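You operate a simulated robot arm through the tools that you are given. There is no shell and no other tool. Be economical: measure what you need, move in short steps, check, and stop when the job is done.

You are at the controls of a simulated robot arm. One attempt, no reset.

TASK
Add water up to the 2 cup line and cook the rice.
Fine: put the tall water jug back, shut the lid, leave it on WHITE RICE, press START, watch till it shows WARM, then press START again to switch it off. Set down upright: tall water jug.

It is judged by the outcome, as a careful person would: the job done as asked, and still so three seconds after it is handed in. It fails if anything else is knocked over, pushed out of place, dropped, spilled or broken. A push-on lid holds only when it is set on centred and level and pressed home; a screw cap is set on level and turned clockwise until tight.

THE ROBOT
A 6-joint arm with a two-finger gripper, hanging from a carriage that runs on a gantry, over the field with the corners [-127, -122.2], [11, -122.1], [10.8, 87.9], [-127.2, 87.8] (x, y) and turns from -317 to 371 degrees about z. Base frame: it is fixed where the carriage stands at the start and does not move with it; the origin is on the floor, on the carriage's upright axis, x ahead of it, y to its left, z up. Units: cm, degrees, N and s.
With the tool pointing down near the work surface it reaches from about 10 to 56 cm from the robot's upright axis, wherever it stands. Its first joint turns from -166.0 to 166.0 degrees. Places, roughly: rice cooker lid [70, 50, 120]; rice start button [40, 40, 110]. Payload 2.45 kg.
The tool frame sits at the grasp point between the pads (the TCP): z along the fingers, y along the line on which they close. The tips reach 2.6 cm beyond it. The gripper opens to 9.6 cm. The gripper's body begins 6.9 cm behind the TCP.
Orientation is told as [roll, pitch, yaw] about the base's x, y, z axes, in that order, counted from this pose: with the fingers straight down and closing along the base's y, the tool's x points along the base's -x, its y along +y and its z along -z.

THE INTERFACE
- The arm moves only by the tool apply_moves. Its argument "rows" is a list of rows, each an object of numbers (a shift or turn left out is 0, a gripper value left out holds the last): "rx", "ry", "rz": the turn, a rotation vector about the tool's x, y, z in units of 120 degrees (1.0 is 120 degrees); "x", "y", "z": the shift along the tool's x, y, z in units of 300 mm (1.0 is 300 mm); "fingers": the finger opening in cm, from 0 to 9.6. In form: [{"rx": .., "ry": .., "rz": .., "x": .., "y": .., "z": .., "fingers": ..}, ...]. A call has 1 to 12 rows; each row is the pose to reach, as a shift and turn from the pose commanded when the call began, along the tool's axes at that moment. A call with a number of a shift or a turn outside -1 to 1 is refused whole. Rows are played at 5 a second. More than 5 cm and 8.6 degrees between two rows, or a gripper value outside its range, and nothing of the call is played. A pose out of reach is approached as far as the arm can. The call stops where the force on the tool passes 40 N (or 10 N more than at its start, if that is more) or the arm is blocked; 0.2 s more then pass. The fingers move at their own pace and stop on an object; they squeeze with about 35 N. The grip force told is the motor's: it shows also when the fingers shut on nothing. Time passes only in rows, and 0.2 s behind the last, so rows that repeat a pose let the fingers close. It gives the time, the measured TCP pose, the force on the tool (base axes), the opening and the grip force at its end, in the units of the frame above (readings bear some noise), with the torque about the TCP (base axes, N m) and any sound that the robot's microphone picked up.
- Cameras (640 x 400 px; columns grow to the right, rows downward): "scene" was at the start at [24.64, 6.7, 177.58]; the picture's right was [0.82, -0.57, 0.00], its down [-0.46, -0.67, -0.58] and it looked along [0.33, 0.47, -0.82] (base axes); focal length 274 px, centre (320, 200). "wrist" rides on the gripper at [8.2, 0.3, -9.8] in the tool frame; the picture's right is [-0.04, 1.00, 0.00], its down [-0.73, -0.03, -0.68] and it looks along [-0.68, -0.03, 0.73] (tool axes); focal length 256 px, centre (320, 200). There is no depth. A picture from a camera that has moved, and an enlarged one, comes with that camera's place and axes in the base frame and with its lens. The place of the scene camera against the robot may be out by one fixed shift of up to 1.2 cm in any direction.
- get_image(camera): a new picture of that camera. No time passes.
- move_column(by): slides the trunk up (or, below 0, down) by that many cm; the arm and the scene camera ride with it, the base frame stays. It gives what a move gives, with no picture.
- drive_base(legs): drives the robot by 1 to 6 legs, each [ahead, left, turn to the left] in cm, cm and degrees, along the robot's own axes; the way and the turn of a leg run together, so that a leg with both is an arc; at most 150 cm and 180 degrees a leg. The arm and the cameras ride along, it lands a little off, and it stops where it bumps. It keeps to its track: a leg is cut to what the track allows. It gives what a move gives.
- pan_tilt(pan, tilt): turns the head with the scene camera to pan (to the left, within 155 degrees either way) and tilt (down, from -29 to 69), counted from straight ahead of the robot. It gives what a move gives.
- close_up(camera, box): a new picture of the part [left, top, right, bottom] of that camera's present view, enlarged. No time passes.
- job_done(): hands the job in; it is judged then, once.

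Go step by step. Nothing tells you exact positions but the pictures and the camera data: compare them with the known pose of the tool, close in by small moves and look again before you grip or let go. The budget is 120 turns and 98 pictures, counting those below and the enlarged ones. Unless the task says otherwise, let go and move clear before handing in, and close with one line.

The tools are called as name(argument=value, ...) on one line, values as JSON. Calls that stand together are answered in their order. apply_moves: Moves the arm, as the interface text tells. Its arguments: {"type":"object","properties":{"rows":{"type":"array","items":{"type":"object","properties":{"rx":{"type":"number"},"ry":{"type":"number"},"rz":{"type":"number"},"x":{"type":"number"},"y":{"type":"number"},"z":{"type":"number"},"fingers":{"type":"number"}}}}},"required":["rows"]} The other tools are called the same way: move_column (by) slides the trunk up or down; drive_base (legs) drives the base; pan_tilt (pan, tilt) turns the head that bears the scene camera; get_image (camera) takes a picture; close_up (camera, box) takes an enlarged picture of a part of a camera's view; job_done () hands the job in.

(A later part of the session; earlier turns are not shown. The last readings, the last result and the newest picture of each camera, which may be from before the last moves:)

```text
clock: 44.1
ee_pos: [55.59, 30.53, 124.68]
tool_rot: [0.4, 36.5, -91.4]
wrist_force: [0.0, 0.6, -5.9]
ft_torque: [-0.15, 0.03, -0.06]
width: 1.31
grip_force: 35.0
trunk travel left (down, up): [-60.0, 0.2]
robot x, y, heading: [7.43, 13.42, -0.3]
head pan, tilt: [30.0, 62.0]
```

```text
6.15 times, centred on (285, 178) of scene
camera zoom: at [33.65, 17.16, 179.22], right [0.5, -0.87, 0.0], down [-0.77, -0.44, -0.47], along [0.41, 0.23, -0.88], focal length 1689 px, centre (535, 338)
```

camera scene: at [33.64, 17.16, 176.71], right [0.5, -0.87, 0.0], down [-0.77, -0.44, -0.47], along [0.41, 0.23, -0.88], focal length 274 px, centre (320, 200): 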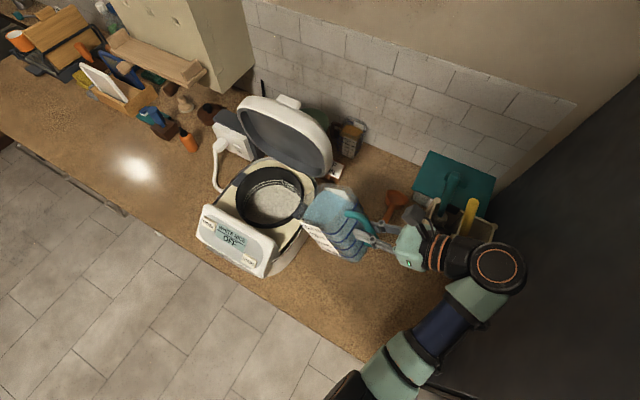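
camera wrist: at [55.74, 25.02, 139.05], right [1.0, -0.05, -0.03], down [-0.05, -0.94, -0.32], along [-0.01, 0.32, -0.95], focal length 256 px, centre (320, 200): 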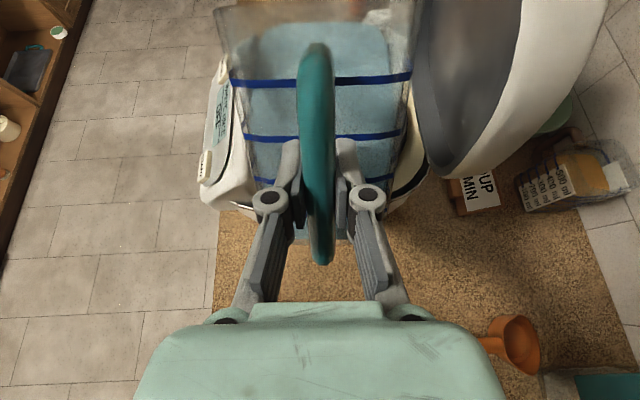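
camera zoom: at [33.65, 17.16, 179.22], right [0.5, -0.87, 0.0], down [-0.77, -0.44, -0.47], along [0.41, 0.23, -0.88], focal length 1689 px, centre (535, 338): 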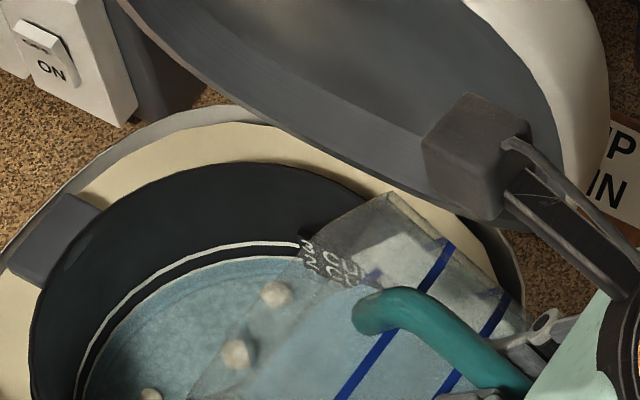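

Water now covers the rice up to around the lines. I'll stop the flow at once and read the level.

apply_moves(rows=[{"ry": 0.07}, {"ry": 0.14}, {"ry": 0.18}])

close_up(camera="scene", box=[245, 145, 325, 210])

```text
clock: 44.9
ee_pos: [55.54, 30.52, 124.88]
tool_rot: [0.7, 58.1, -91.1]
wrist_force: [1.2, 0.5, -5.5]
ft_torque: [-0.25, 0.03, -0.01]
width: 1.32
grip_force: 35.2
trunk travel left (down, up): [-60.0, 0.2]
robot x, y, heading: [7.15, 13.04, -0.1]
head pan, tilt: [30.0, 62.0]
```

```text
6.15 times, centred on (285, 178) of scene
camera zoom: at [33.65, 17.16, 179.22], right [0.5, -0.87, 0.0], down [-0.77, -0.44, -0.47], along [0.41, 0.23, -0.88], focal length 1689 px, centre (535, 338)
```

zoom: 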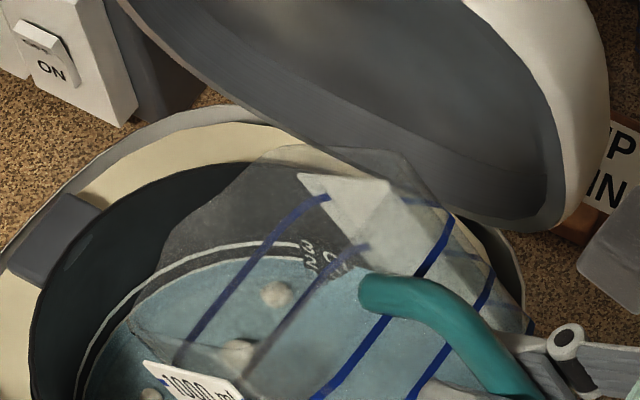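

I'll level the jug and pull it back for a clear view of the pot.

apply_moves(rows=[{"ry": 0.06, "x": 0.02}, {"ry": 0.12, "x": 0.04}, {"ry": 0.18, "x": 0.06}, {"ry": 0.22, "x": 0.06}, {"ry": 0.25, "x": 0.06}, {"ry": 0.26, "x": 0.06}])

drive_base(legs=[[0, -9, 0]])

get_image(camera="scene")

```text
clock: 46.3
ee_pos: [55.65, 31.35, 126.24]
tool_rot: [29.6, 89.3, -62.1]
wrist_force: [-0.2, 0.5, -6.2]
ft_torque: [-0.35, 0.02, -0.02]
width: 1.31
grip_force: 35.1
trunk travel left (down, up): [-60.0, 0.2]
robot x, y, heading: [7.41, 13.57, -0.2]
head pan, tilt: [30.0, 62.0]
```

```text
clock: 47.5
ee_pos: [55.6, 22.46, 126.37]
tool_rot: [27.1, 89.2, -64.3]
wrist_force: [-0.1, -0.9, -6.3]
ft_torque: [-0.38, 0.01, 0.0]
width: 1.27
grip_force: 35.3
trunk travel left (down, up): [-60.0, 0.2]
robot x, y, heading: [7.62, 4.3, -0.1]
head pan, tilt: [30.0, 62.0]
```

```text
58 pictures are left
camera scene: at [33.62, 8.17, 179.22], right [0.5, -0.87, 0.0], down [-0.77, -0.44, -0.47], along [0.41, 0.23, -0.88], focal length 274 px, centre (320, 200)
```

scene: 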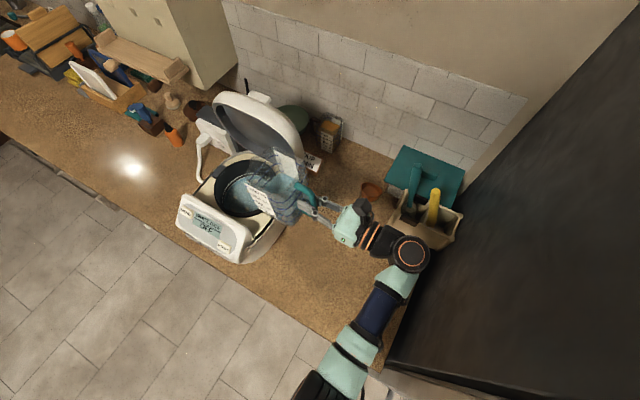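

The jug still blocks the view, so I'll swing it away to the right.

apply_moves(rows=[{"rx": -0.03}, {"rx": -0.08}, {"rx": -0.15}, {"rx": -0.22}, {"rx": -0.29}, {"rx": -0.36}, {"rx": -0.43}, {"rx": -0.48}, {"rx": -0.5}])

get_image(camera="scene")

close_up(camera="scene", box=[200, 140, 290, 230])

```text
clock: 49.5
ee_pos: [55.53, 22.47, 126.36]
tool_rot: [90.1, 89.4, -61.6]
wrist_force: [0.5, 0.1, -5.5]
ft_torque: [-0.2, 0.39, -0.02]
width: 1.34
grip_force: 34.4
trunk travel left (down, up): [-60.0, 0.2]
robot x, y, heading: [7.52, 3.93, -0.2]
head pan, tilt: [30.0, 62.0]
```

```text
57 pictures are left
camera scene: at [33.62, 8.17, 179.22], right [0.5, -0.87, 0.0], down [-0.77, -0.44, -0.47], along [0.41, 0.23, -0.88], focal length 274 px, centre (320, 200)
```

scene: 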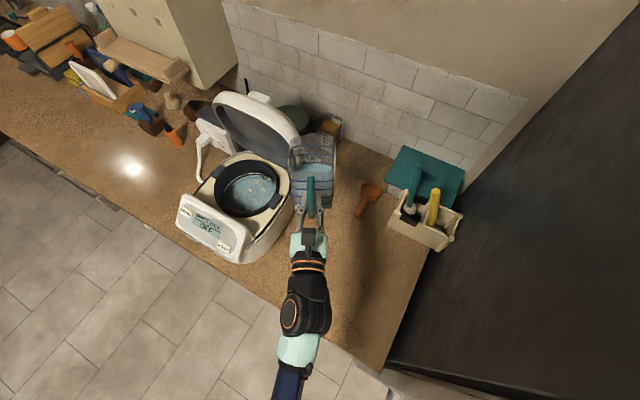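

```text
4.44 times, centred on (245, 185) of scene
camera zoom: at [33.62, 8.17, 179.22], right [0.5, -0.87, 0.0], down [-0.77, -0.44, -0.47], along [0.41, 0.23, -0.88], focal length 1220 px, centre (653, 267)
```

zoom: 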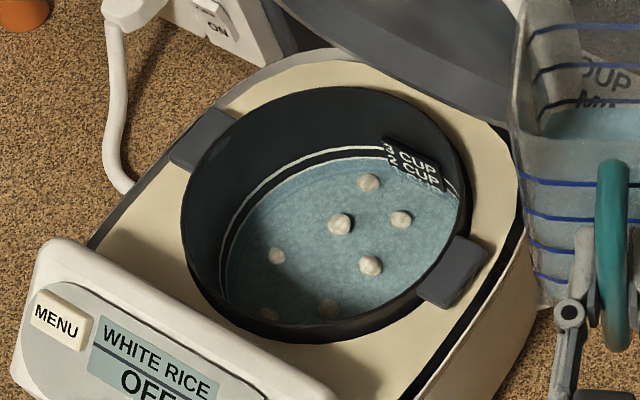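

The level appears to be right at the 2 CUP line. I'll zoom in to check.

close_up(camera="scene", box=[270, 165, 300, 190])

close_up(camera="scene", box=[244, 164, 284, 194])

```text
16.00 times, centred on (285, 178) of scene
camera zoom: at [33.62, 8.17, 179.22], right [0.5, -0.87, 0.0], down [-0.77, -0.44, -0.47], along [0.41, 0.23, -0.88], focal length 4390 px, centre (880, 560)
```

zoom: 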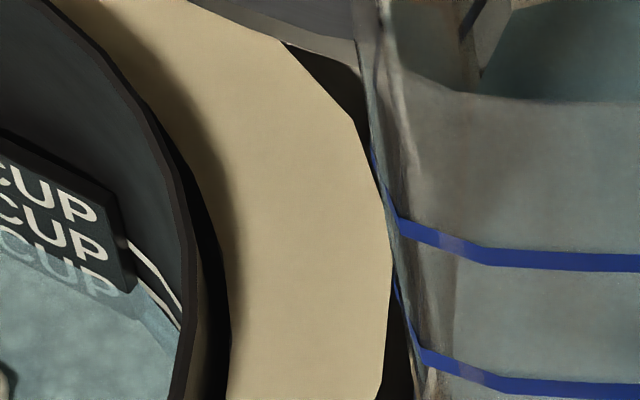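

```text
13.33 times, centred on (264, 179) of scene
camera zoom: at [33.62, 8.17, 179.22], right [0.5, -0.87, 0.0], down [-0.77, -0.44, -0.47], along [0.41, 0.23, -0.88], focal length 3659 px, centre (1067, 480)
```

zoom: 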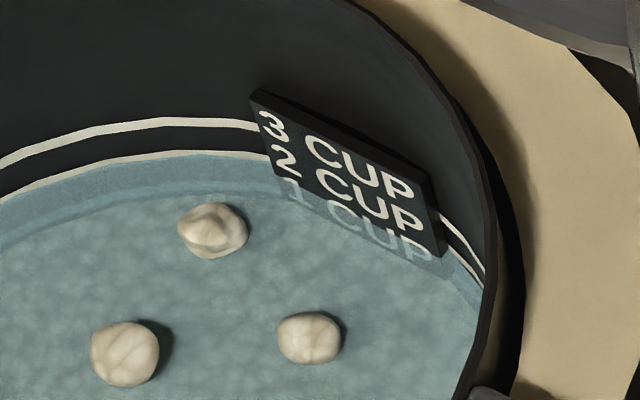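

The water meets the 2 CUP line, so pouring is done. I'll back out over clear counter and step the carriage left, ready to put the jug back on its spot.

drive_base(legs=[[-22, 0, 0]])

apply_moves(rows=[{"z": -0.03, "y": 0.05}, {"z": -0.06, "y": 0.11}, {"z": -0.1, "y": 0.17}, {"z": -0.13, "y": 0.22}, {"z": -0.15, "y": 0.26}, {"z": -0.15, "y": 0.26}])

drive_base(legs=[[0, 10, 0]])

apply_moves(rows=[{"z": -0.03, "y": 0.05}, {"z": -0.06, "y": 0.11}, {"z": -0.1, "y": 0.17}, {"z": -0.13, "y": 0.22}, {"z": -0.15, "y": 0.26}, {"z": -0.15, "y": 0.26}])

drive_base(legs=[[0, 10, 0]])

apply_moves(rows=[{"z": -0.03, "y": 0.05}, {"z": -0.06, "y": 0.11}, {"z": -0.1, "y": 0.17}, {"z": -0.13, "y": 0.22}, {"z": -0.15, "y": 0.28}, {"z": -0.15, "y": 0.28}])

apply_moves(rows=[{"rx": -0.03}, {"rx": -0.08}, {"rx": -0.14}, {"rx": -0.19}, {"rx": -0.23}, {"rx": -0.25}])

get_image(camera="wrist")

```text
clock: 51.2
ee_pos: [33.02, 22.39, 126.24]
tool_rot: [86.8, 89.2, -65.1]
wrist_force: [-0.3, -0.3, -5.5]
ft_torque: [-0.21, 0.33, 0.02]
width: 1.28
grip_force: 34.8
trunk travel left (down, up): [-60.0, 0.2]
robot x, y, heading: [-14.57, 4.3, -0.1]
head pan, tilt: [30.0, 62.0]
```

```text
clock: 52.6
ee_pos: [32.89, 13.55, 126.36]
tool_rot: [86.2, 89.2, -65.7]
wrist_force: [0.3, 0.2, -5.5]
ft_torque: [-0.18, 0.35, 0.0]
width: 1.3
grip_force: 35.4
trunk travel left (down, up): [-60.0, 0.2]
robot x, y, heading: [-14.97, 4.64, -0.4]
head pan, tilt: [30.0, 62.0]
```

```text
clock: 53.7
ee_pos: [32.8, 23.57, 126.44]
tool_rot: [85.7, 89.2, -66.1]
wrist_force: [-0.4, 0.0, -4.6]
ft_torque: [-0.2, 0.37, 0.05]
width: 1.3
grip_force: 34.7
trunk travel left (down, up): [-60.0, 0.2]
robot x, y, heading: [-14.63, 14.1, -0.2]
head pan, tilt: [30.0, 62.0]
```

```text
clock: 55.1
ee_pos: [32.59, 14.67, 126.46]
tool_rot: [83.9, 89.3, -67.7]
wrist_force: [0.3, 0.0, -5.9]
ft_torque: [-0.2, 0.33, 0.01]
width: 1.31
grip_force: 34.6
trunk travel left (down, up): [-60.0, 0.2]
robot x, y, heading: [-14.92, 14.39, -0.5]
head pan, tilt: [30.0, 62.0]
```

```text
clock: 56.3
ee_pos: [32.67, 24.61, 126.6]
tool_rot: [85.0, 89.3, -66.7]
wrist_force: [-0.6, -0.1, -5.2]
ft_torque: [-0.2, 0.37, -0.01]
width: 1.3
grip_force: 35.0
trunk travel left (down, up): [-60.0, 0.2]
robot x, y, heading: [-15.1, 24.54, -0.2]
head pan, tilt: [30.0, 62.0]
```

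```text
clock: 57.7
ee_pos: [32.69, 15.12, 126.61]
tool_rot: [84.5, 89.3, -67.2]
wrist_force: [0.6, -0.5, -6.4]
ft_torque: [-0.21, 0.38, -0.01]
width: 1.31
grip_force: 35.0
trunk travel left (down, up): [-60.0, 0.2]
robot x, y, heading: [-14.8, 24.45, -0.0]
head pan, tilt: [30.0, 62.0]
```

```text
clock: 59.1
ee_pos: [32.56, 15.15, 126.75]
tool_rot: [117.1, 89.4, -64.8]
wrist_force: [0.2, 1.1, -5.8]
ft_torque: [-0.01, 0.44, 0.0]
width: 1.29
grip_force: 35.2
trunk travel left (down, up): [-60.0, 0.2]
robot x, y, heading: [-14.68, 24.2, -0.5]
head pan, tilt: [30.0, 62.0]
```

```text
53 pictures are left
camera wrist: at [22.64, 15.12, 134.79], right [-0.03, -1.0, -0.03], down [-0.67, 0.04, -0.74], along [0.74, -0.01, -0.67], focal length 256 px, centre (320, 200)
```

wrist: 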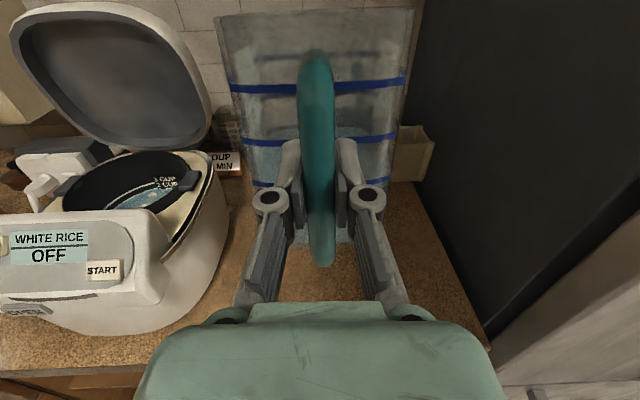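

The jug is back over its row. I'll correct 2° of yaw and move to above the original spot, then go down.

apply_moves(rows=[{"z": 0.05, "y": 0.01, "rx": 0.02}, {"z": 0.11, "y": 0.03, "rx": 0.02}, {"z": 0.17, "y": 0.045, "rx": 0.02}, {"z": 0.23, "y": 0.055, "rx": 0.02}, {"z": 0.275, "y": 0.063, "rx": 0.02}, {"z": 0.275, "y": 0.063, "rx": 0.02}])

apply_moves(rows=[{"x": -0.05}, {"x": -0.12}, {"x": -0.19}, {"x": -0.26}, {"x": -0.33}, {"x": -0.4}, {"x": -0.47}, {"x": -0.54}, {"x": -0.61}, {"x": -0.68}, {"x": -0.74}, {"x": -0.76}])

get_image(camera="wrist")

get_image(camera="scene")

```text
clock: 60.5
ee_pos: [40.81, 13.07, 126.85]
tool_rot: [111.3, 89.3, -68.2]
wrist_force: [-0.5, 0.5, -6.0]
ft_torque: [0.03, 0.39, 0.0]
width: 1.31
grip_force: 35.3
trunk travel left (down, up): [-60.0, 0.2]
robot x, y, heading: [-14.63, 24.48, -0.5]
head pan, tilt: [30.0, 62.0]
```

```text
clock: 63.1
ee_pos: [41.04, 12.72, 103.77]
tool_rot: [113.3, 89.3, -66.2]
wrist_force: [-0.2, 0.2, -6.8]
ft_torque: [-0.03, 0.4, 0.02]
width: 1.35
grip_force: 35.0
trunk travel left (down, up): [-60.0, 0.2]
robot x, y, heading: [-15.01, 24.83, -0.3]
head pan, tilt: [30.0, 62.0]
```

```text
52 pictures are left
camera wrist: at [31.0, 12.31, 111.99], right [0.01, -1.0, -0.03], down [-0.68, 0.01, -0.74], along [0.74, 0.03, -0.67], focal length 256 px, centre (320, 200)
```

wrist: 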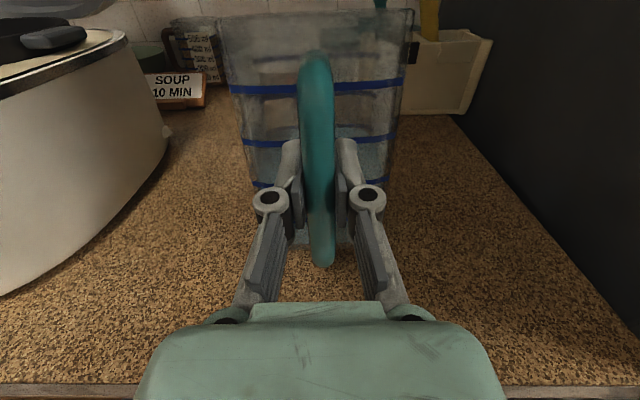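

```text
51 pictures are left
camera scene: at [11.26, 28.24, 179.22], right [0.5, -0.87, 0.0], down [-0.77, -0.44, -0.47], along [0.41, 0.23, -0.88], focal length 274 px, centre (320, 200)
```

scene: 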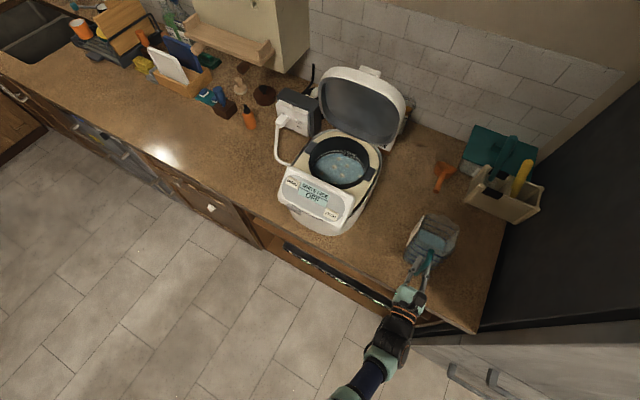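

The jug has slid down about half a centimetre in the grip. I'll lower it slowly and watch the force for contact.

apply_moves(rows=[{"x": -0.03}, {"x": -0.06}, {"x": -0.09}, {"x": -0.1}, {"x": -0.11}, {"x": -0.11}])

close_up(camera="scene", box=[370, 200, 490, 320])

```text
clock: 64.5
ee_pos: [41.02, 12.74, 101.07]
tool_rot: [125.7, 89.2, -53.8]
wrist_force: [-0.4, -1.0, 2.8]
ft_torque: [0.5, -0.84, -0.03]
width: 1.29
grip_force: 35.2
out of reach, approached as far as the arm can: row 5, 6
trunk travel left (down, up): [-60.0, 0.2]
robot x, y, heading: [-14.83, 24.51, 0.1]
head pan, tilt: [30.0, 62.0]
```

```text
3.33 times, centred on (430, 260) of scene
camera zoom: at [11.29, 28.24, 179.25], right [0.5, -0.87, 0.0], down [-0.77, -0.44, -0.47], along [0.41, 0.23, -0.88], focal length 915 px, centre (-47, 0)
```

zoom: 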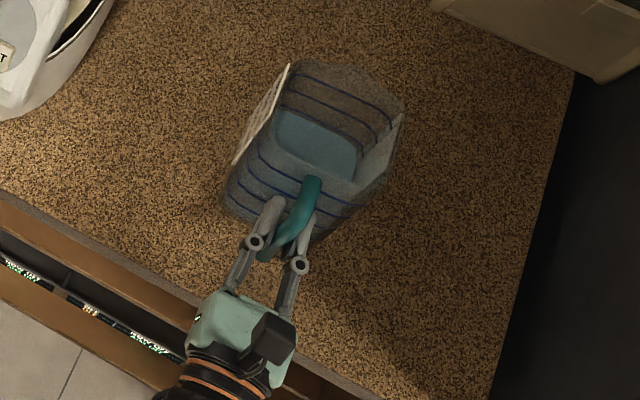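

It's touching on its front-left edge at z=101. I'll take a wrist picture to judge the tilt before letting go.

get_image(camera="wrist")

```text
49 pictures are left
camera wrist: at [30.96, 12.23, 109.17], right [0.01, -1.0, -0.03], down [-0.67, 0.01, -0.74], along [0.74, 0.03, -0.67], focal length 256 px, centre (320, 200)
```

wrist: 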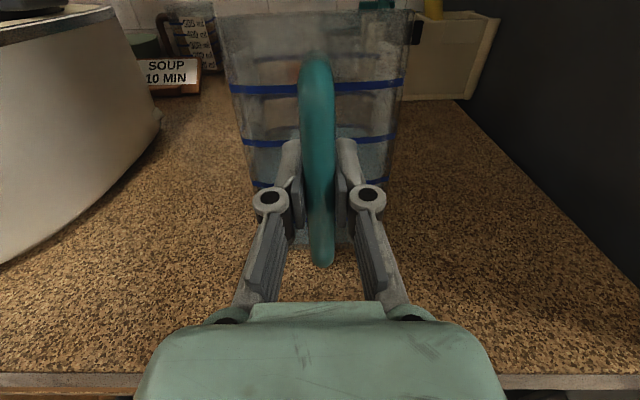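

The tilt is only a degree or two. I'll correct it and ease down a little.

apply_moves(rows=[{"ry": 0.01, "rz": 0.005, "x": 0.005}, {"ry": 0.017, "rz": 0.01, "x": 0.002}, {"ry": 0.017, "rz": 0.01, "x": -0.008}, {"ry": 0.017, "rz": 0.01, "x": -0.012}, {"ry": 0.017, "rz": 0.01, "x": -0.012}])

```text
clock: 65.7
ee_pos: [40.51, 12.62, 101.48]
tool_rot: [-167.5, 87.7, 13.0]
wrist_force: [-0.1, 0.1, -6.1]
ft_torque: [-0.04, 0.41, -0.01]
width: 1.28
grip_force: 35.2
out of reach, approached as far as the arm can: row 1, 2, 3, 4, 5
trunk travel left (down, up): [-60.0, 0.2]
robot x, y, heading: [-15.05, 24.37, -0.3]
head pan, tilt: [30.0, 62.0]
```

The arm is short of reach because I raised the trunk earlier. I'll lift the arm a bit and lower the trunk to restore room.

apply_moves(rows=[{"x": 0.03}, {"x": 0.07}, {"x": 0.11}, {"x": 0.11}])

move_column(by=-3)

get_image(camera="wrist")

```text
clock: 66.7
ee_pos: [40.2, 12.66, 104.77]
tool_rot: [-166.1, 87.6, 14.3]
wrist_force: [0.9, -1.2, -5.5]
ft_torque: [0.02, 0.43, 0.0]
width: 1.31
grip_force: 35.2
out of reach, approached as far as the arm can: row 1, 2, 3
trunk travel left (down, up): [-60.0, 0.2]
robot x, y, heading: [-14.96, 24.64, -0.2]
head pan, tilt: [30.0, 62.0]
```

```text
clock: 67.4
ee_pos: [40.26, 12.62, 101.81]
tool_rot: [-167.6, 87.6, 13.0]
wrist_force: [-0.2, -0.1, -5.7]
ft_torque: [-0.03, 0.42, -0.03]
width: 1.33
grip_force: 35.1
trunk travel left (down, up): [-57.0, 3.2]
robot x, y, heading: [-15.06, 24.42, -0.2]
head pan, tilt: [30.0, 62.0]
```

```text
48 pictures are left
camera wrist: at [30.01, 12.05, 109.58], right [0.01, -1.0, -0.05], down [-0.65, 0.03, -0.76], along [0.76, 0.04, -0.65], focal length 256 px, centre (320, 200)
```

wrist: 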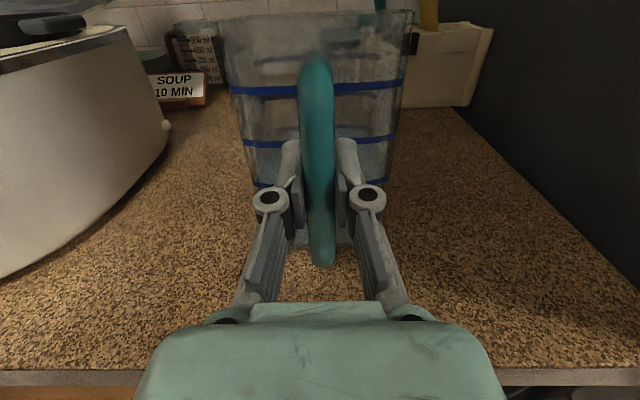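

apply_moves(rows=[{"x": -0.01, "z": 0.02}, {"x": -0.02, "z": 0.025}, {"x": -0.03, "z": 0.025}, {"x": -0.03, "z": 0.025}])

```text
clock: 68.4
ee_pos: [41.09, 12.58, 100.83]
tool_rot: [-168.0, 87.6, 12.6]
wrist_force: [0.5, 0.3, -5.3]
ft_torque: [-0.01, 0.4, -0.01]
width: 1.31
grip_force: 35.2
trunk travel left (down, up): [-57.0, 3.2]
robot x, y, heading: [-15.04, 24.57, -0.5]
head pan, tilt: [30.0, 62.0]
```

No contact yet and reach is fine now, so I'll ease down further.

apply_moves(rows=[{"x": -0.008}, {"x": -0.016}, {"x": -0.024}, {"x": -0.024}])

```text
clock: 69.4
ee_pos: [41.03, 12.65, 100.33]
tool_rot: [-169.1, 87.6, 11.4]
wrist_force: [-5.9, 2.2, 8.8]
ft_torque: [-0.31, -1.05, 0.04]
width: 1.3
grip_force: 34.7
trunk travel left (down, up): [-57.0, 3.2]
robot x, y, heading: [-14.73, 24.58, -0.3]
head pan, tilt: [30.0, 62.0]
```

The contact is now central, so the jug is sitting flat. I'll relax 1 mm and open the fingers.

apply_moves(rows=[{"x": 0.004}, {"x": 0.004, "fingers": 2}, {"x": 0.004, "fingers": 4}, {"x": 0.004, "fingers": 4}])

get_image(camera="wrist")

close_up(camera="scene", box=[370, 200, 490, 320])

```text
clock: 70.4
ee_pos: [41.1, 12.66, 100.31]
tool_rot: [-167.8, 87.6, 12.9]
wrist_force: [0.0, 0.1, 0.3]
ft_torque: [0.0, -0.02, -0.02]
width: 4.04
grip_force: 0.0
trunk travel left (down, up): [-57.0, 3.2]
robot x, y, heading: [-15.1, 24.22, -0.3]
head pan, tilt: [30.0, 62.0]
```

```text
47 pictures are left
camera wrist: at [30.81, 12.05, 108.14], right [0.01, -1.0, -0.05], down [-0.65, 0.03, -0.76], along [0.76, 0.04, -0.65], focal length 256 px, centre (320, 200)
```

wrist: 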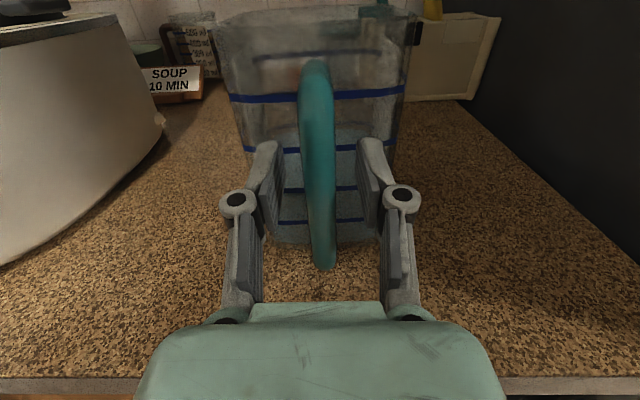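

```text
3.33 times, centred on (430, 260) of scene
camera zoom: at [11.27, 28.24, 176.23], right [0.5, -0.87, 0.0], down [-0.77, -0.44, -0.47], along [0.41, 0.23, -0.88], focal length 915 px, centre (-47, 0)
```

zoom: 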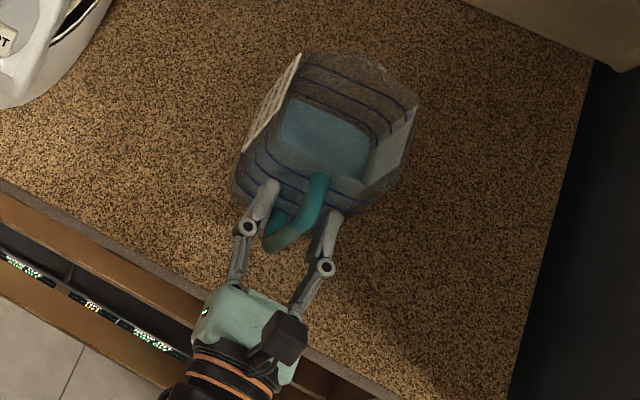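

The jug stands upright on its spot. I'll open wide and back straight off.

apply_moves(rows=[{"fingers": 7}, {"fingers": 7}, {"z": -0.1}, {"z": -0.2}, {"z": -0.32}, {"z": -0.45}, {"z": -0.57}])

get_image(camera="wrist")

get_image(camera="scene")

```text
clock: 72.0
ee_pos: [24.11, 12.69, 99.75]
tool_rot: [-168.5, 87.6, 12.1]
wrist_force: [0.6, 0.0, 1.5]
ft_torque: [0.0, 0.03, 0.0]
width: 7.01
grip_force: 0.0
trunk travel left (down, up): [-57.0, 3.2]
robot x, y, heading: [-14.91, 24.6, -0.2]
head pan, tilt: [30.0, 62.0]
```

```text
45 pictures are left
camera wrist: at [13.8, 12.03, 107.53], right [0.01, -1.0, -0.05], down [-0.65, 0.03, -0.76], along [0.76, 0.04, -0.65], focal length 256 px, centre (320, 200)
```

wrist: 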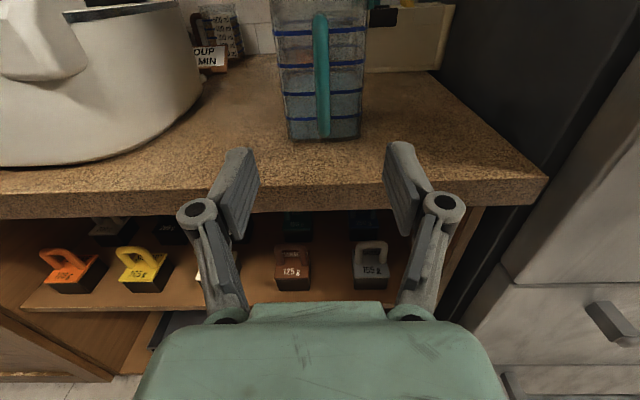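

```text
44 pictures are left
camera scene: at [11.28, 28.24, 176.23], right [0.5, -0.87, 0.0], down [-0.77, -0.44, -0.47], along [0.41, 0.23, -0.88], focal length 274 px, centre (320, 200)
```

scene: 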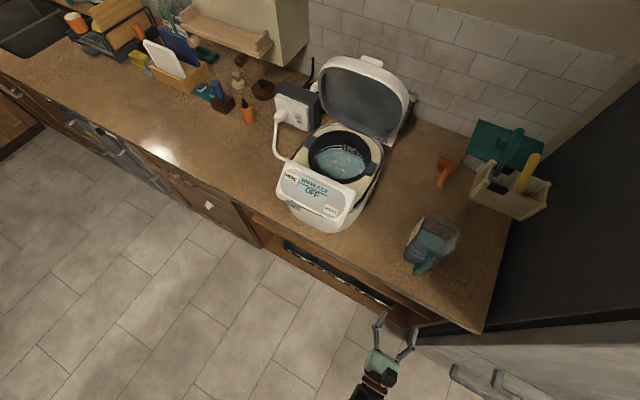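

The jug is set down and the hand is clear. Next is the lid: I'll raise the arm and drive over to the cooker for a closer look at it.

apply_moves(rows=[{"x": 0.1, "fingers": 0}, {"x": 0.22}, {"x": 0.36}, {"x": 0.5}, {"x": 0.64}, {"x": 0.78}, {"x": 0.92}, {"x": 1.0}])

drive_base(legs=[[0, 30, 0], [18, 0, 0]])

get_image(camera="wrist")

get_image(camera="scene")

```text
clock: 73.8
ee_pos: [22.82, 12.17, 129.48]
tool_rot: [-166.8, 87.6, 13.7]
wrist_force: [-0.6, 0.5, 0.3]
ft_torque: [-0.01, 0.06, 0.03]
width: 0.0
grip_force: 29.1
trunk travel left (down, up): [-57.0, 3.2]
robot x, y, heading: [-14.78, 24.6, -0.2]
head pan, tilt: [30.0, 62.0]
```

```text
clock: 76.9
ee_pos: [40.94, 41.35, 129.52]
tool_rot: [-167.7, 87.7, 12.7]
wrist_force: [-0.3, 0.2, 0.4]
ft_torque: [-0.04, 0.01, 0.0]
width: 0.04
grip_force: 29.0
trunk travel left (down, up): [-57.0, 3.2]
robot x, y, heading: [3.16, 53.66, -0.3]
head pan, tilt: [30.0, 62.0]
```

```text
43 pictures are left
camera wrist: at [30.62, 40.82, 137.28], right [0.01, -1.0, -0.05], down [-0.65, 0.03, -0.76], along [0.76, 0.04, -0.65], focal length 256 px, centre (320, 200)
```

wrist: 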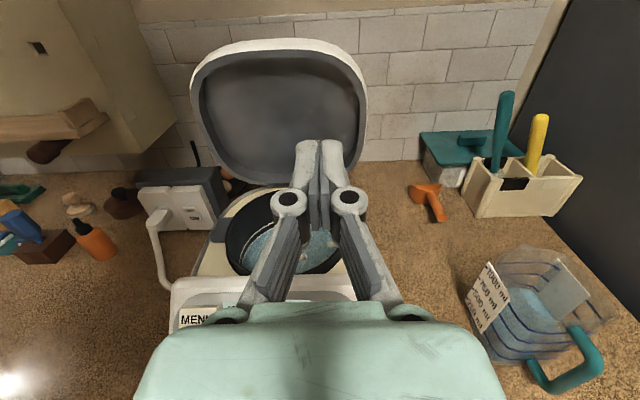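

```text
42 pictures are left
camera scene: at [29.39, 57.45, 176.23], right [0.49, -0.87, 0.0], down [-0.77, -0.44, -0.47], along [0.41, 0.23, -0.88], focal length 274 px, centre (320, 200)
```

scene: 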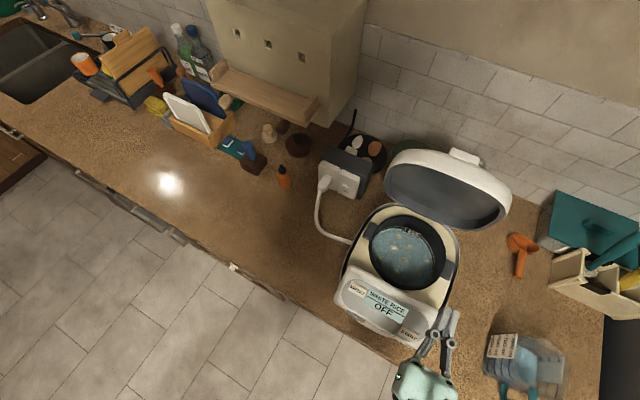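

The lid leans back about 7°, with its top edge near [70.6, 48, 131]. I'll close it by hooking the closed fingertips behind the top edge, so first I'll pitch the tool 45° down and raise it.

apply_moves(rows=[{"x": 0.05, "ry": -0.06}, {"x": 0.1, "ry": -0.12}, {"x": 0.15, "ry": -0.18}, {"x": 0.2, "ry": -0.24}, {"x": 0.25, "ry": -0.3}, {"x": 0.3, "ry": -0.36}, {"x": 0.33, "ry": -0.4}])

drive_base(legs=[[7, 6, 0]])

get_image(camera="wrist")

```text
clock: 78.5
ee_pos: [44.72, 40.45, 132.34]
tool_rot: [-0.6, 45.2, 179.9]
wrist_force: [0.8, -0.1, 0.0]
ft_torque: [0.02, -0.01, -0.01]
width: 0.03
grip_force: 28.5
out of reach, approached as far as the arm can: row 3, 4, 5, 6, 7
trunk travel left (down, up): [-57.0, 3.2]
robot x, y, heading: [3.37, 53.36, -0.5]
head pan, tilt: [30.0, 62.0]
```

```text
clock: 79.7
ee_pos: [51.69, 46.37, 132.36]
tool_rot: [-0.7, 45.0, 179.9]
wrist_force: [-0.2, -0.9, 0.4]
ft_torque: [0.0, -0.01, 0.02]
width: 0.0
grip_force: 29.1
trunk travel left (down, up): [-57.0, 3.2]
robot x, y, heading: [10.65, 59.67, -0.4]
head pan, tilt: [30.0, 62.0]
```

```text
41 pictures are left
camera wrist: at [50.34, 45.88, 145.03], right [-0.02, -1.0, -0.04], down [-1.0, 0.02, -0.04], along [0.04, 0.04, -1.0], focal length 256 px, centre (320, 200)
```

wrist: 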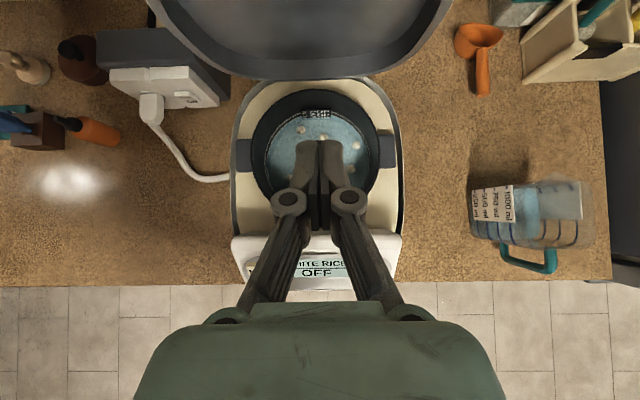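

Height is tight at 45° of pitch. I'll raise the trunk and reduce the pitch to about 25° for crossing over the lid.

move_column(by=3.1)

apply_moves(rows=[{"ry": 0.05, "x": 0.03, "z": -0.03}, {"ry": 0.1, "x": 0.06, "z": -0.06}, {"ry": 0.15, "x": 0.09, "z": -0.09}, {"ry": 0.17, "x": 0.11, "z": -0.11}])

```text
clock: 80.4
ee_pos: [51.78, 46.26, 135.42]
tool_rot: [-0.7, 45.1, 180.0]
wrist_force: [0.1, 0.1, 0.6]
ft_torque: [-0.02, 0.02, -0.01]
width: 0.0
grip_force: 29.0
trunk travel left (down, up): [-60.1, 0.1]
robot x, y, heading: [9.8, 59.6, -0.5]
head pan, tilt: [30.0, 62.0]
```

```text
clock: 81.4
ee_pos: [51.62, 46.18, 140.17]
tool_rot: [-1.2, 65.5, 179.4]
wrist_force: [0.4, -0.2, -0.1]
ft_torque: [0.02, 0.02, 0.01]
width: 0.0
grip_force: 27.9
trunk travel left (down, up): [-60.1, 0.1]
robot x, y, heading: [10.78, 60.03, -0.5]
head pan, tilt: [30.0, 62.0]
```

Clear height reached. I'll move forward over the lid in small steps.

apply_moves(rows=[{"z": 0.1, "x": 0.046, "y": -0.02}, {"z": 0.22, "x": 0.1, "y": -0.04}, {"z": 0.34, "x": 0.155, "y": -0.06}, {"z": 0.46, "x": 0.21, "y": -0.06}, {"z": 0.58, "x": 0.264, "y": -0.06}, {"z": 0.667, "x": 0.304, "y": -0.06}, {"z": 0.667, "x": 0.304, "y": -0.06}])

get_image(camera="wrist")

get_image(camera="scene")

```text
clock: 83.0
ee_pos: [73.46, 48.46, 139.93]
tool_rot: [-1.1, 65.5, 179.4]
wrist_force: [-0.2, -0.2, -0.8]
ft_torque: [0.02, 0.03, 0.01]
width: 0.01
grip_force: 28.5
trunk travel left (down, up): [-60.1, 0.1]
robot x, y, heading: [10.36, 59.4, -0.3]
head pan, tilt: [30.0, 62.0]
```

```text
40 pictures are left
camera wrist: at [67.85, 47.92, 151.43], right [-0.01, -1.0, -0.04], down [-0.92, 0.03, -0.39], along [0.39, 0.04, -0.92], focal length 256 px, centre (320, 200)
```

wrist: 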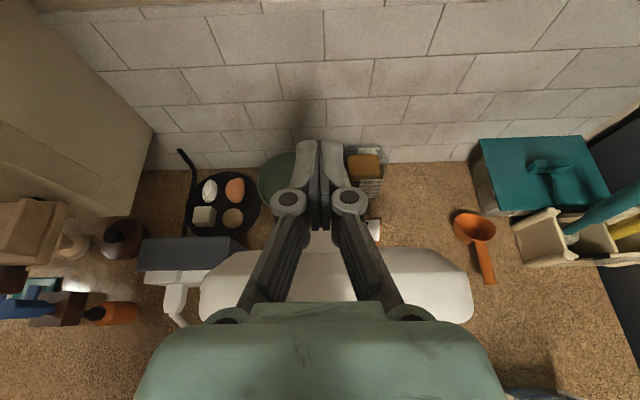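

```text
39 pictures are left
camera scene: at [36.47, 63.42, 179.33], right [0.49, -0.87, 0.0], down [-0.77, -0.43, -0.47], along [0.41, 0.23, -0.88], focal length 274 px, centre (320, 200)
```

scene: 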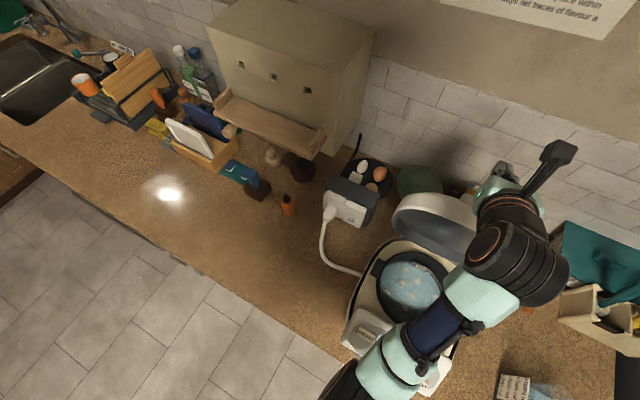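

The hand is over the lid with the tips just past its back edge. I'll pitch down to 55° a little further back, then lower the tips behind the lid.

apply_moves(rows=[{"z": 0.05, "x": 0.005, "ry": -0.06}, {"z": 0.1, "x": 0.01, "ry": -0.12}, {"z": 0.105, "x": 0.011, "ry": -0.18}, {"z": 0.105, "x": 0.011, "ry": -0.25}, {"z": 0.15, "x": -0.09, "ry": -0.25}, {"z": 0.19, "x": -0.18, "ry": -0.25}, {"z": 0.23, "x": -0.262, "ry": -0.25}, {"z": 0.23, "x": -0.262, "ry": -0.25}])

get_image(camera="wrist")

```text
clock: 84.8
ee_pos: [76.64, 48.6, 129.99]
tool_rot: [-0.6, 35.5, -180.0]
wrist_force: [0.5, -0.6, 0.3]
ft_torque: [0.02, -0.03, -0.02]
width: 0.01
grip_force: 28.6
trunk travel left (down, up): [-60.1, 0.1]
robot x, y, heading: [10.4, 59.72, -0.5]
head pan, tilt: [30.0, 62.0]
```

```text
38 pictures are left
camera wrist: at [77.46, 48.06, 142.72], right [-0.03, -1.0, -0.03], down [-0.99, 0.02, 0.13], along [-0.13, 0.03, -0.99], focal length 256 px, centre (320, 200)
```

wrist: 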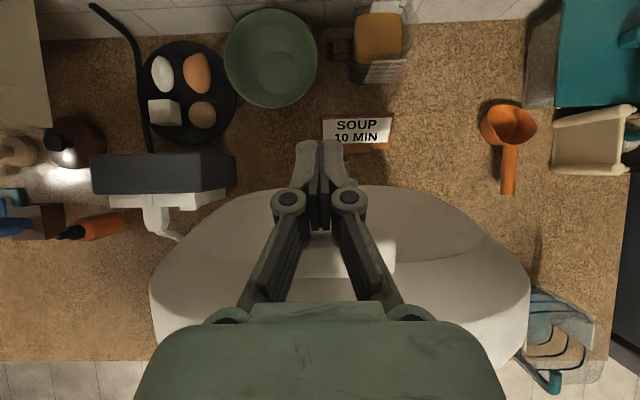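

The tips are behind the lid. I'll pull it toward the front, watching the force.

apply_moves(rows=[{"z": -0.03, "x": -0.042}, {"z": -0.06, "x": -0.084}, {"z": -0.09, "x": -0.126}, {"z": -0.12, "x": -0.168}, {"z": -0.155, "x": -0.217}, {"z": -0.155, "x": -0.217}])

get_image(camera="wrist")

get_image(camera="scene")

```text
clock: 86.2
ee_pos: [68.65, 48.33, 130.06]
tool_rot: [-0.5, 35.5, -180.1]
wrist_force: [0.8, 0.1, 0.3]
ft_torque: [0.02, 0.04, -0.01]
width: 0.61
grip_force: 28.1
trunk travel left (down, up): [-60.1, 0.1]
robot x, y, heading: [10.14, 59.73, -0.4]
head pan, tilt: [30.0, 62.0]
```

```text
37 pictures are left
camera wrist: at [69.47, 47.87, 142.83], right [-0.03, -1.0, -0.03], down [-0.99, 0.02, 0.13], along [-0.13, 0.03, -0.99], focal length 256 px, centre (320, 200)
```

wrist: 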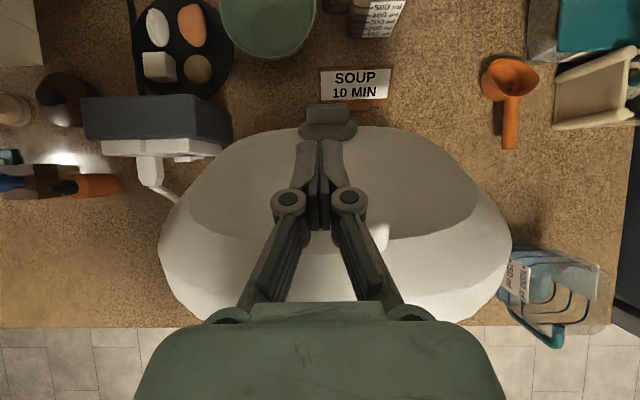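

```text
36 pictures are left
camera scene: at [36.48, 63.42, 179.33], right [0.49, -0.87, 0.0], down [-0.77, -0.43, -0.47], along [0.41, 0.23, -0.88], focal length 274 px, centre (320, 200)
```

scene: 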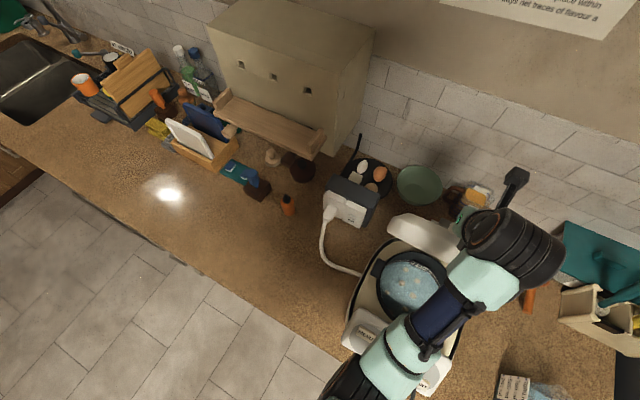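

The lid is swinging forward. I'll continue along its arc, forward and down.

apply_moves(rows=[{"z": -0.035, "x": -0.06}, {"z": -0.065, "x": -0.125}, {"z": -0.08, "x": -0.19}, {"z": -0.085, "x": -0.25}, {"z": -0.085, "x": -0.3}, {"z": -0.085, "x": -0.349}, {"z": -0.085, "x": -0.349}])

get_image(camera="wrist")

get_image(camera="scene")

```text
clock: 87.8
ee_pos: [58.68, 48.32, 126.02]
tool_rot: [-0.5, 35.6, -180.0]
wrist_force: [1.2, 0.4, 1.0]
ft_torque: [0.02, -0.01, -0.01]
width: 0.62
grip_force: 28.9
trunk travel left (down, up): [-60.1, 0.1]
robot x, y, heading: [10.54, 59.47, -0.7]
head pan, tilt: [30.0, 62.0]
```

```text
35 pictures are left
camera wrist: at [59.55, 47.78, 138.89], right [-0.03, -1.0, -0.03], down [-0.99, 0.02, 0.13], along [-0.13, 0.03, -0.99], focal length 256 px, centre (320, 200)
```

wrist: 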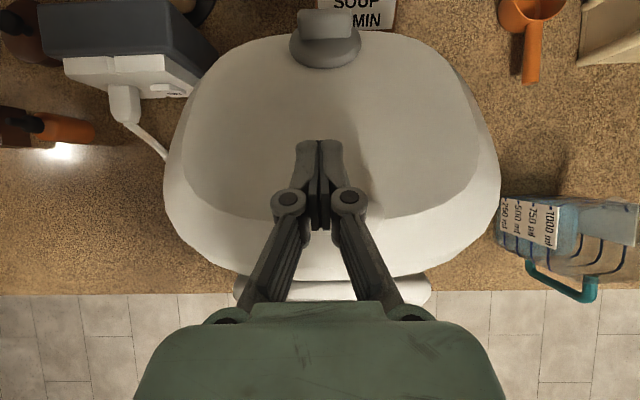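

```text
34 pictures are left
camera scene: at [36.48, 63.42, 179.33], right [0.49, -0.87, 0.0], down [-0.77, -0.43, -0.47], along [0.41, 0.23, -0.88], focal length 274 px, centre (320, 200)
```

scene: 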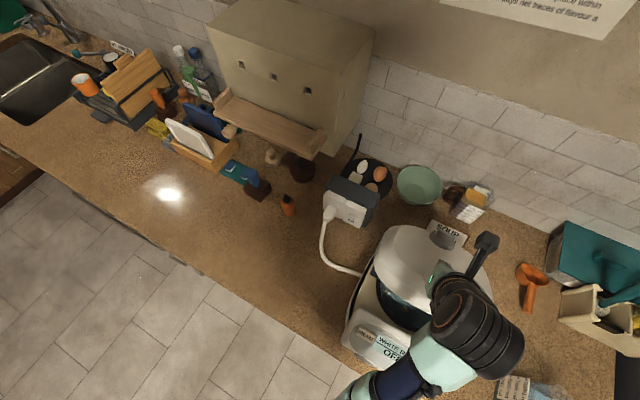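

The lid is about halfway down. I'll keep pushing forward and down.

apply_moves(rows=[{"z": 0.015, "x": -0.05}, {"z": 0.035, "x": -0.1}, {"z": 0.06, "x": -0.15}, {"z": 0.08, "x": -0.2}, {"z": 0.1, "x": -0.25}, {"z": 0.12, "x": -0.29}, {"z": 0.12, "x": -0.29}])

get_image(camera="wrist")

get_image(camera="scene")

```text
clock: 89.4
ee_pos: [53.64, 48.24, 117.98]
tool_rot: [-0.5, 35.5, -180.0]
wrist_force: [0.2, -0.5, 2.3]
ft_torque: [-0.03, 0.01, -0.04]
width: 0.01
grip_force: 28.6
trunk travel left (down, up): [-60.1, 0.1]
robot x, y, heading: [10.22, 59.46, -0.5]
head pan, tilt: [30.0, 62.0]
```

```text
33 pictures are left
camera wrist: at [54.45, 47.81, 130.79], right [-0.03, -1.0, -0.03], down [-0.99, 0.02, 0.13], along [-0.13, 0.03, -0.99], focal length 256 px, centre (320, 200)
```

wrist: 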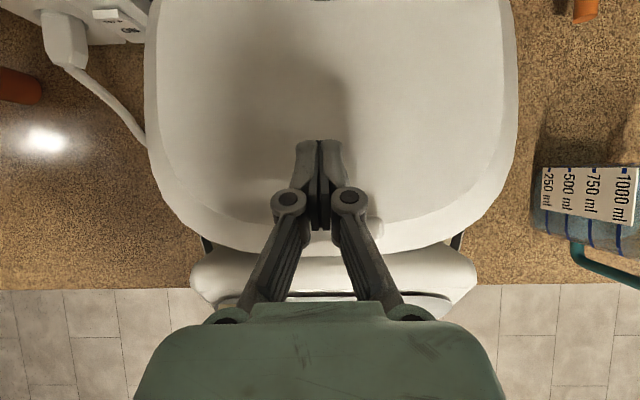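

```text
32 pictures are left
camera scene: at [36.47, 63.42, 179.33], right [0.49, -0.87, 0.0], down [-0.77, -0.43, -0.47], along [0.41, 0.23, -0.88], focal length 274 px, centre (320, 200)
```

scene: 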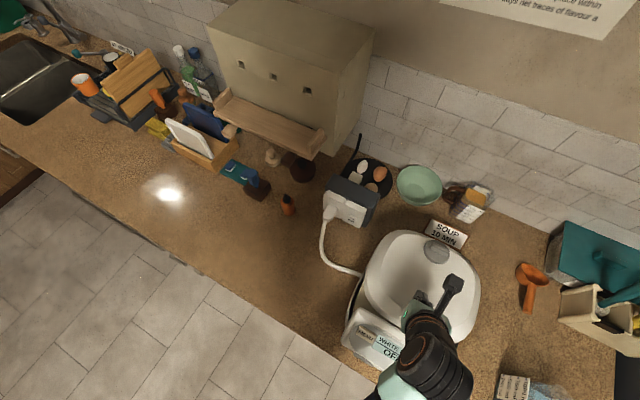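

The lid is nearly shut. I'll press down near its front edge to latch it.

apply_moves(rows=[{"z": 0.0, "x": -0.05}, {"z": 0.02, "x": -0.075}, {"z": 0.04, "x": -0.1}, {"z": 0.06, "x": -0.125}, {"z": 0.08, "x": -0.145}, {"z": 0.1, "x": -0.16}, {"z": 0.12, "x": -0.175}, {"z": 0.14, "x": -0.19}])

get_image(camera="wrist")

```text
clock: 90.4
ee_pos: [51.85, 48.15, 115.59]
tool_rot: [-0.3, 36.5, -179.9]
wrist_force: [-6.9, 1.3, 13.3]
ft_torque: [0.02, 0.13, 0.0]
width: 0.56
grip_force: 28.2
trunk travel left (down, up): [-60.1, 0.1]
robot x, y, heading: [10.42, 59.6, -0.5]
head pan, tilt: [30.0, 62.0]
stopped in row 4: the force on the tool passed its limit at 55 N (the readings are from after the stop); the commanded pose is now the measured one
```

```text
31 pictures are left
camera wrist: at [52.55, 47.84, 128.25], right [-0.03, -1.0, -0.03], down [-0.99, 0.02, 0.11], along [-0.11, 0.03, -0.99], focal length 256 px, centre (320, 200)
```

wrist: 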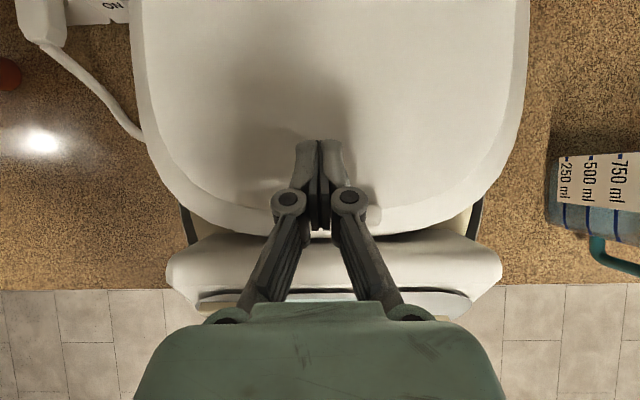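

The press met firm resistance. I'll lift off and look at whether the lid has latched.

apply_moves(rows=[{"z": -0.06, "x": 0.05}, {"z": -0.16, "x": 0.1}, {"z": -0.3, "x": 0.1}, {"z": -0.45, "x": 0.1}, {"z": -0.6, "x": 0.1}])

get_image(camera="wrist")

close_up(camera="scene", box=[320, 210, 500, 400])

```text
clock: 91.6
ee_pos: [45.29, 48.34, 128.2]
tool_rot: [-0.3, 36.5, -179.9]
wrist_force: [-0.9, -0.5, 0.1]
ft_torque: [0.0, 0.03, -0.04]
width: 0.01
grip_force: 28.6
out of reach, approached as far as the arm can: row 5
trunk travel left (down, up): [-60.1, 0.1]
robot x, y, heading: [10.32, 59.43, -0.6]
head pan, tilt: [30.0, 62.0]
```

```text
30 pictures are left
camera wrist: at [45.96, 47.79, 140.93], right [-0.03, -1.0, -0.03], down [-0.99, 0.02, 0.11], along [-0.11, 0.03, -0.99], focal length 256 px, centre (320, 200)
```

wrist: 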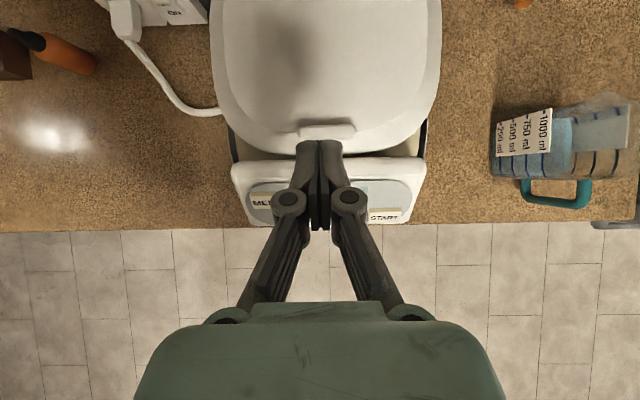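

```text
2.11 times, centred on (410, 305) of scene
camera zoom: at [36.45, 63.43, 179.33], right [0.49, -0.87, 0.0], down [-0.77, -0.43, -0.47], along [0.41, 0.23, -0.88], focal length 578 px, centre (130, -21)
```

zoom: 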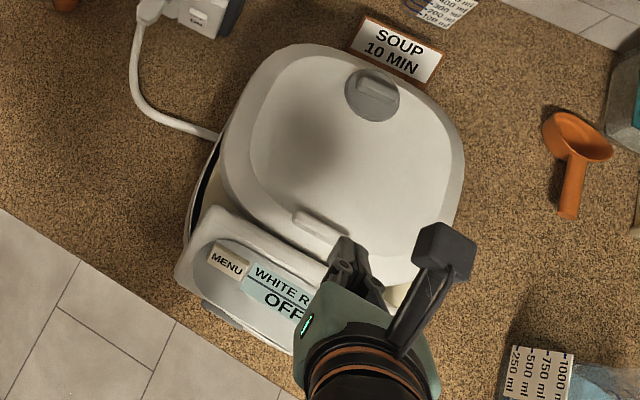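

I need a lower view to check the gap between lid and body, so I'll back away and level the tool.

drive_base(legs=[[-22, 0, 0]])

apply_moves(rows=[{"ry": 0.07}, {"ry": 0.14}, {"ry": 0.21}, {"ry": 0.28}, {"ry": 0.35}, {"ry": 0.42}, {"ry": 0.44}])

apply_moves(rows=[{"x": -0.12}, {"x": -0.24}, {"x": -0.36}, {"x": -0.42}])

get_image(camera="wrist")

```text
clock: 93.2
ee_pos: [23.51, 48.49, 128.11]
tool_rot: [-0.5, 36.5, -179.6]
wrist_force: [-0.1, 0.4, -0.3]
ft_torque: [0.05, -0.01, 0.0]
width: 0.0
grip_force: 28.7
trunk travel left (down, up): [-60.1, 0.1]
robot x, y, heading: [-11.52, 60.01, -0.2]
head pan, tilt: [30.0, 62.0]
```

```text
clock: 94.8
ee_pos: [23.42, 48.55, 128.19]
tool_rot: [-25.7, 89.3, 154.7]
wrist_force: [-0.4, 0.2, 0.7]
ft_torque: [0.03, 0.01, 0.04]
width: 0.01
grip_force: 28.3
out of reach, approached as far as the arm can: row 2
trunk travel left (down, up): [-60.1, 0.1]
robot x, y, heading: [-12.07, 60.06, -0.4]
head pan, tilt: [30.0, 62.0]
```

```text
clock: 95.8
ee_pos: [23.2, 48.5, 115.69]
tool_rot: [-20.2, 89.3, 160.2]
wrist_force: [0.8, 0.2, 0.3]
ft_torque: [-0.01, -0.01, 0.0]
width: 0.0
grip_force: 28.9
trunk travel left (down, up): [-60.1, 0.1]
robot x, y, heading: [-11.15, 59.63, -0.3]
head pan, tilt: [30.0, 62.0]
```

```text
28 pictures are left
camera wrist: at [13.37, 47.93, 123.94], right [0.01, -1.0, -0.04], down [-0.69, 0.03, -0.73], along [0.73, 0.04, -0.69], focal length 256 px, centre (320, 200)
```

wrist: 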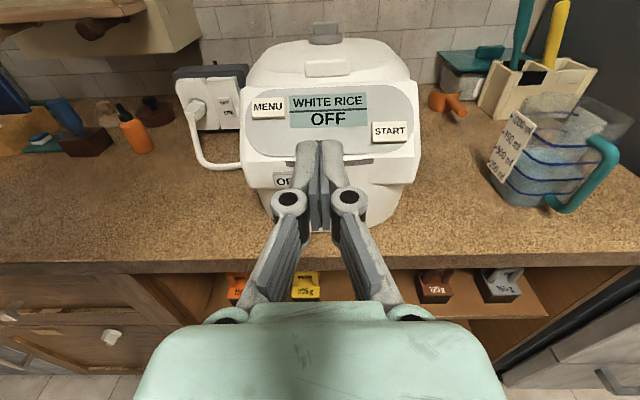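

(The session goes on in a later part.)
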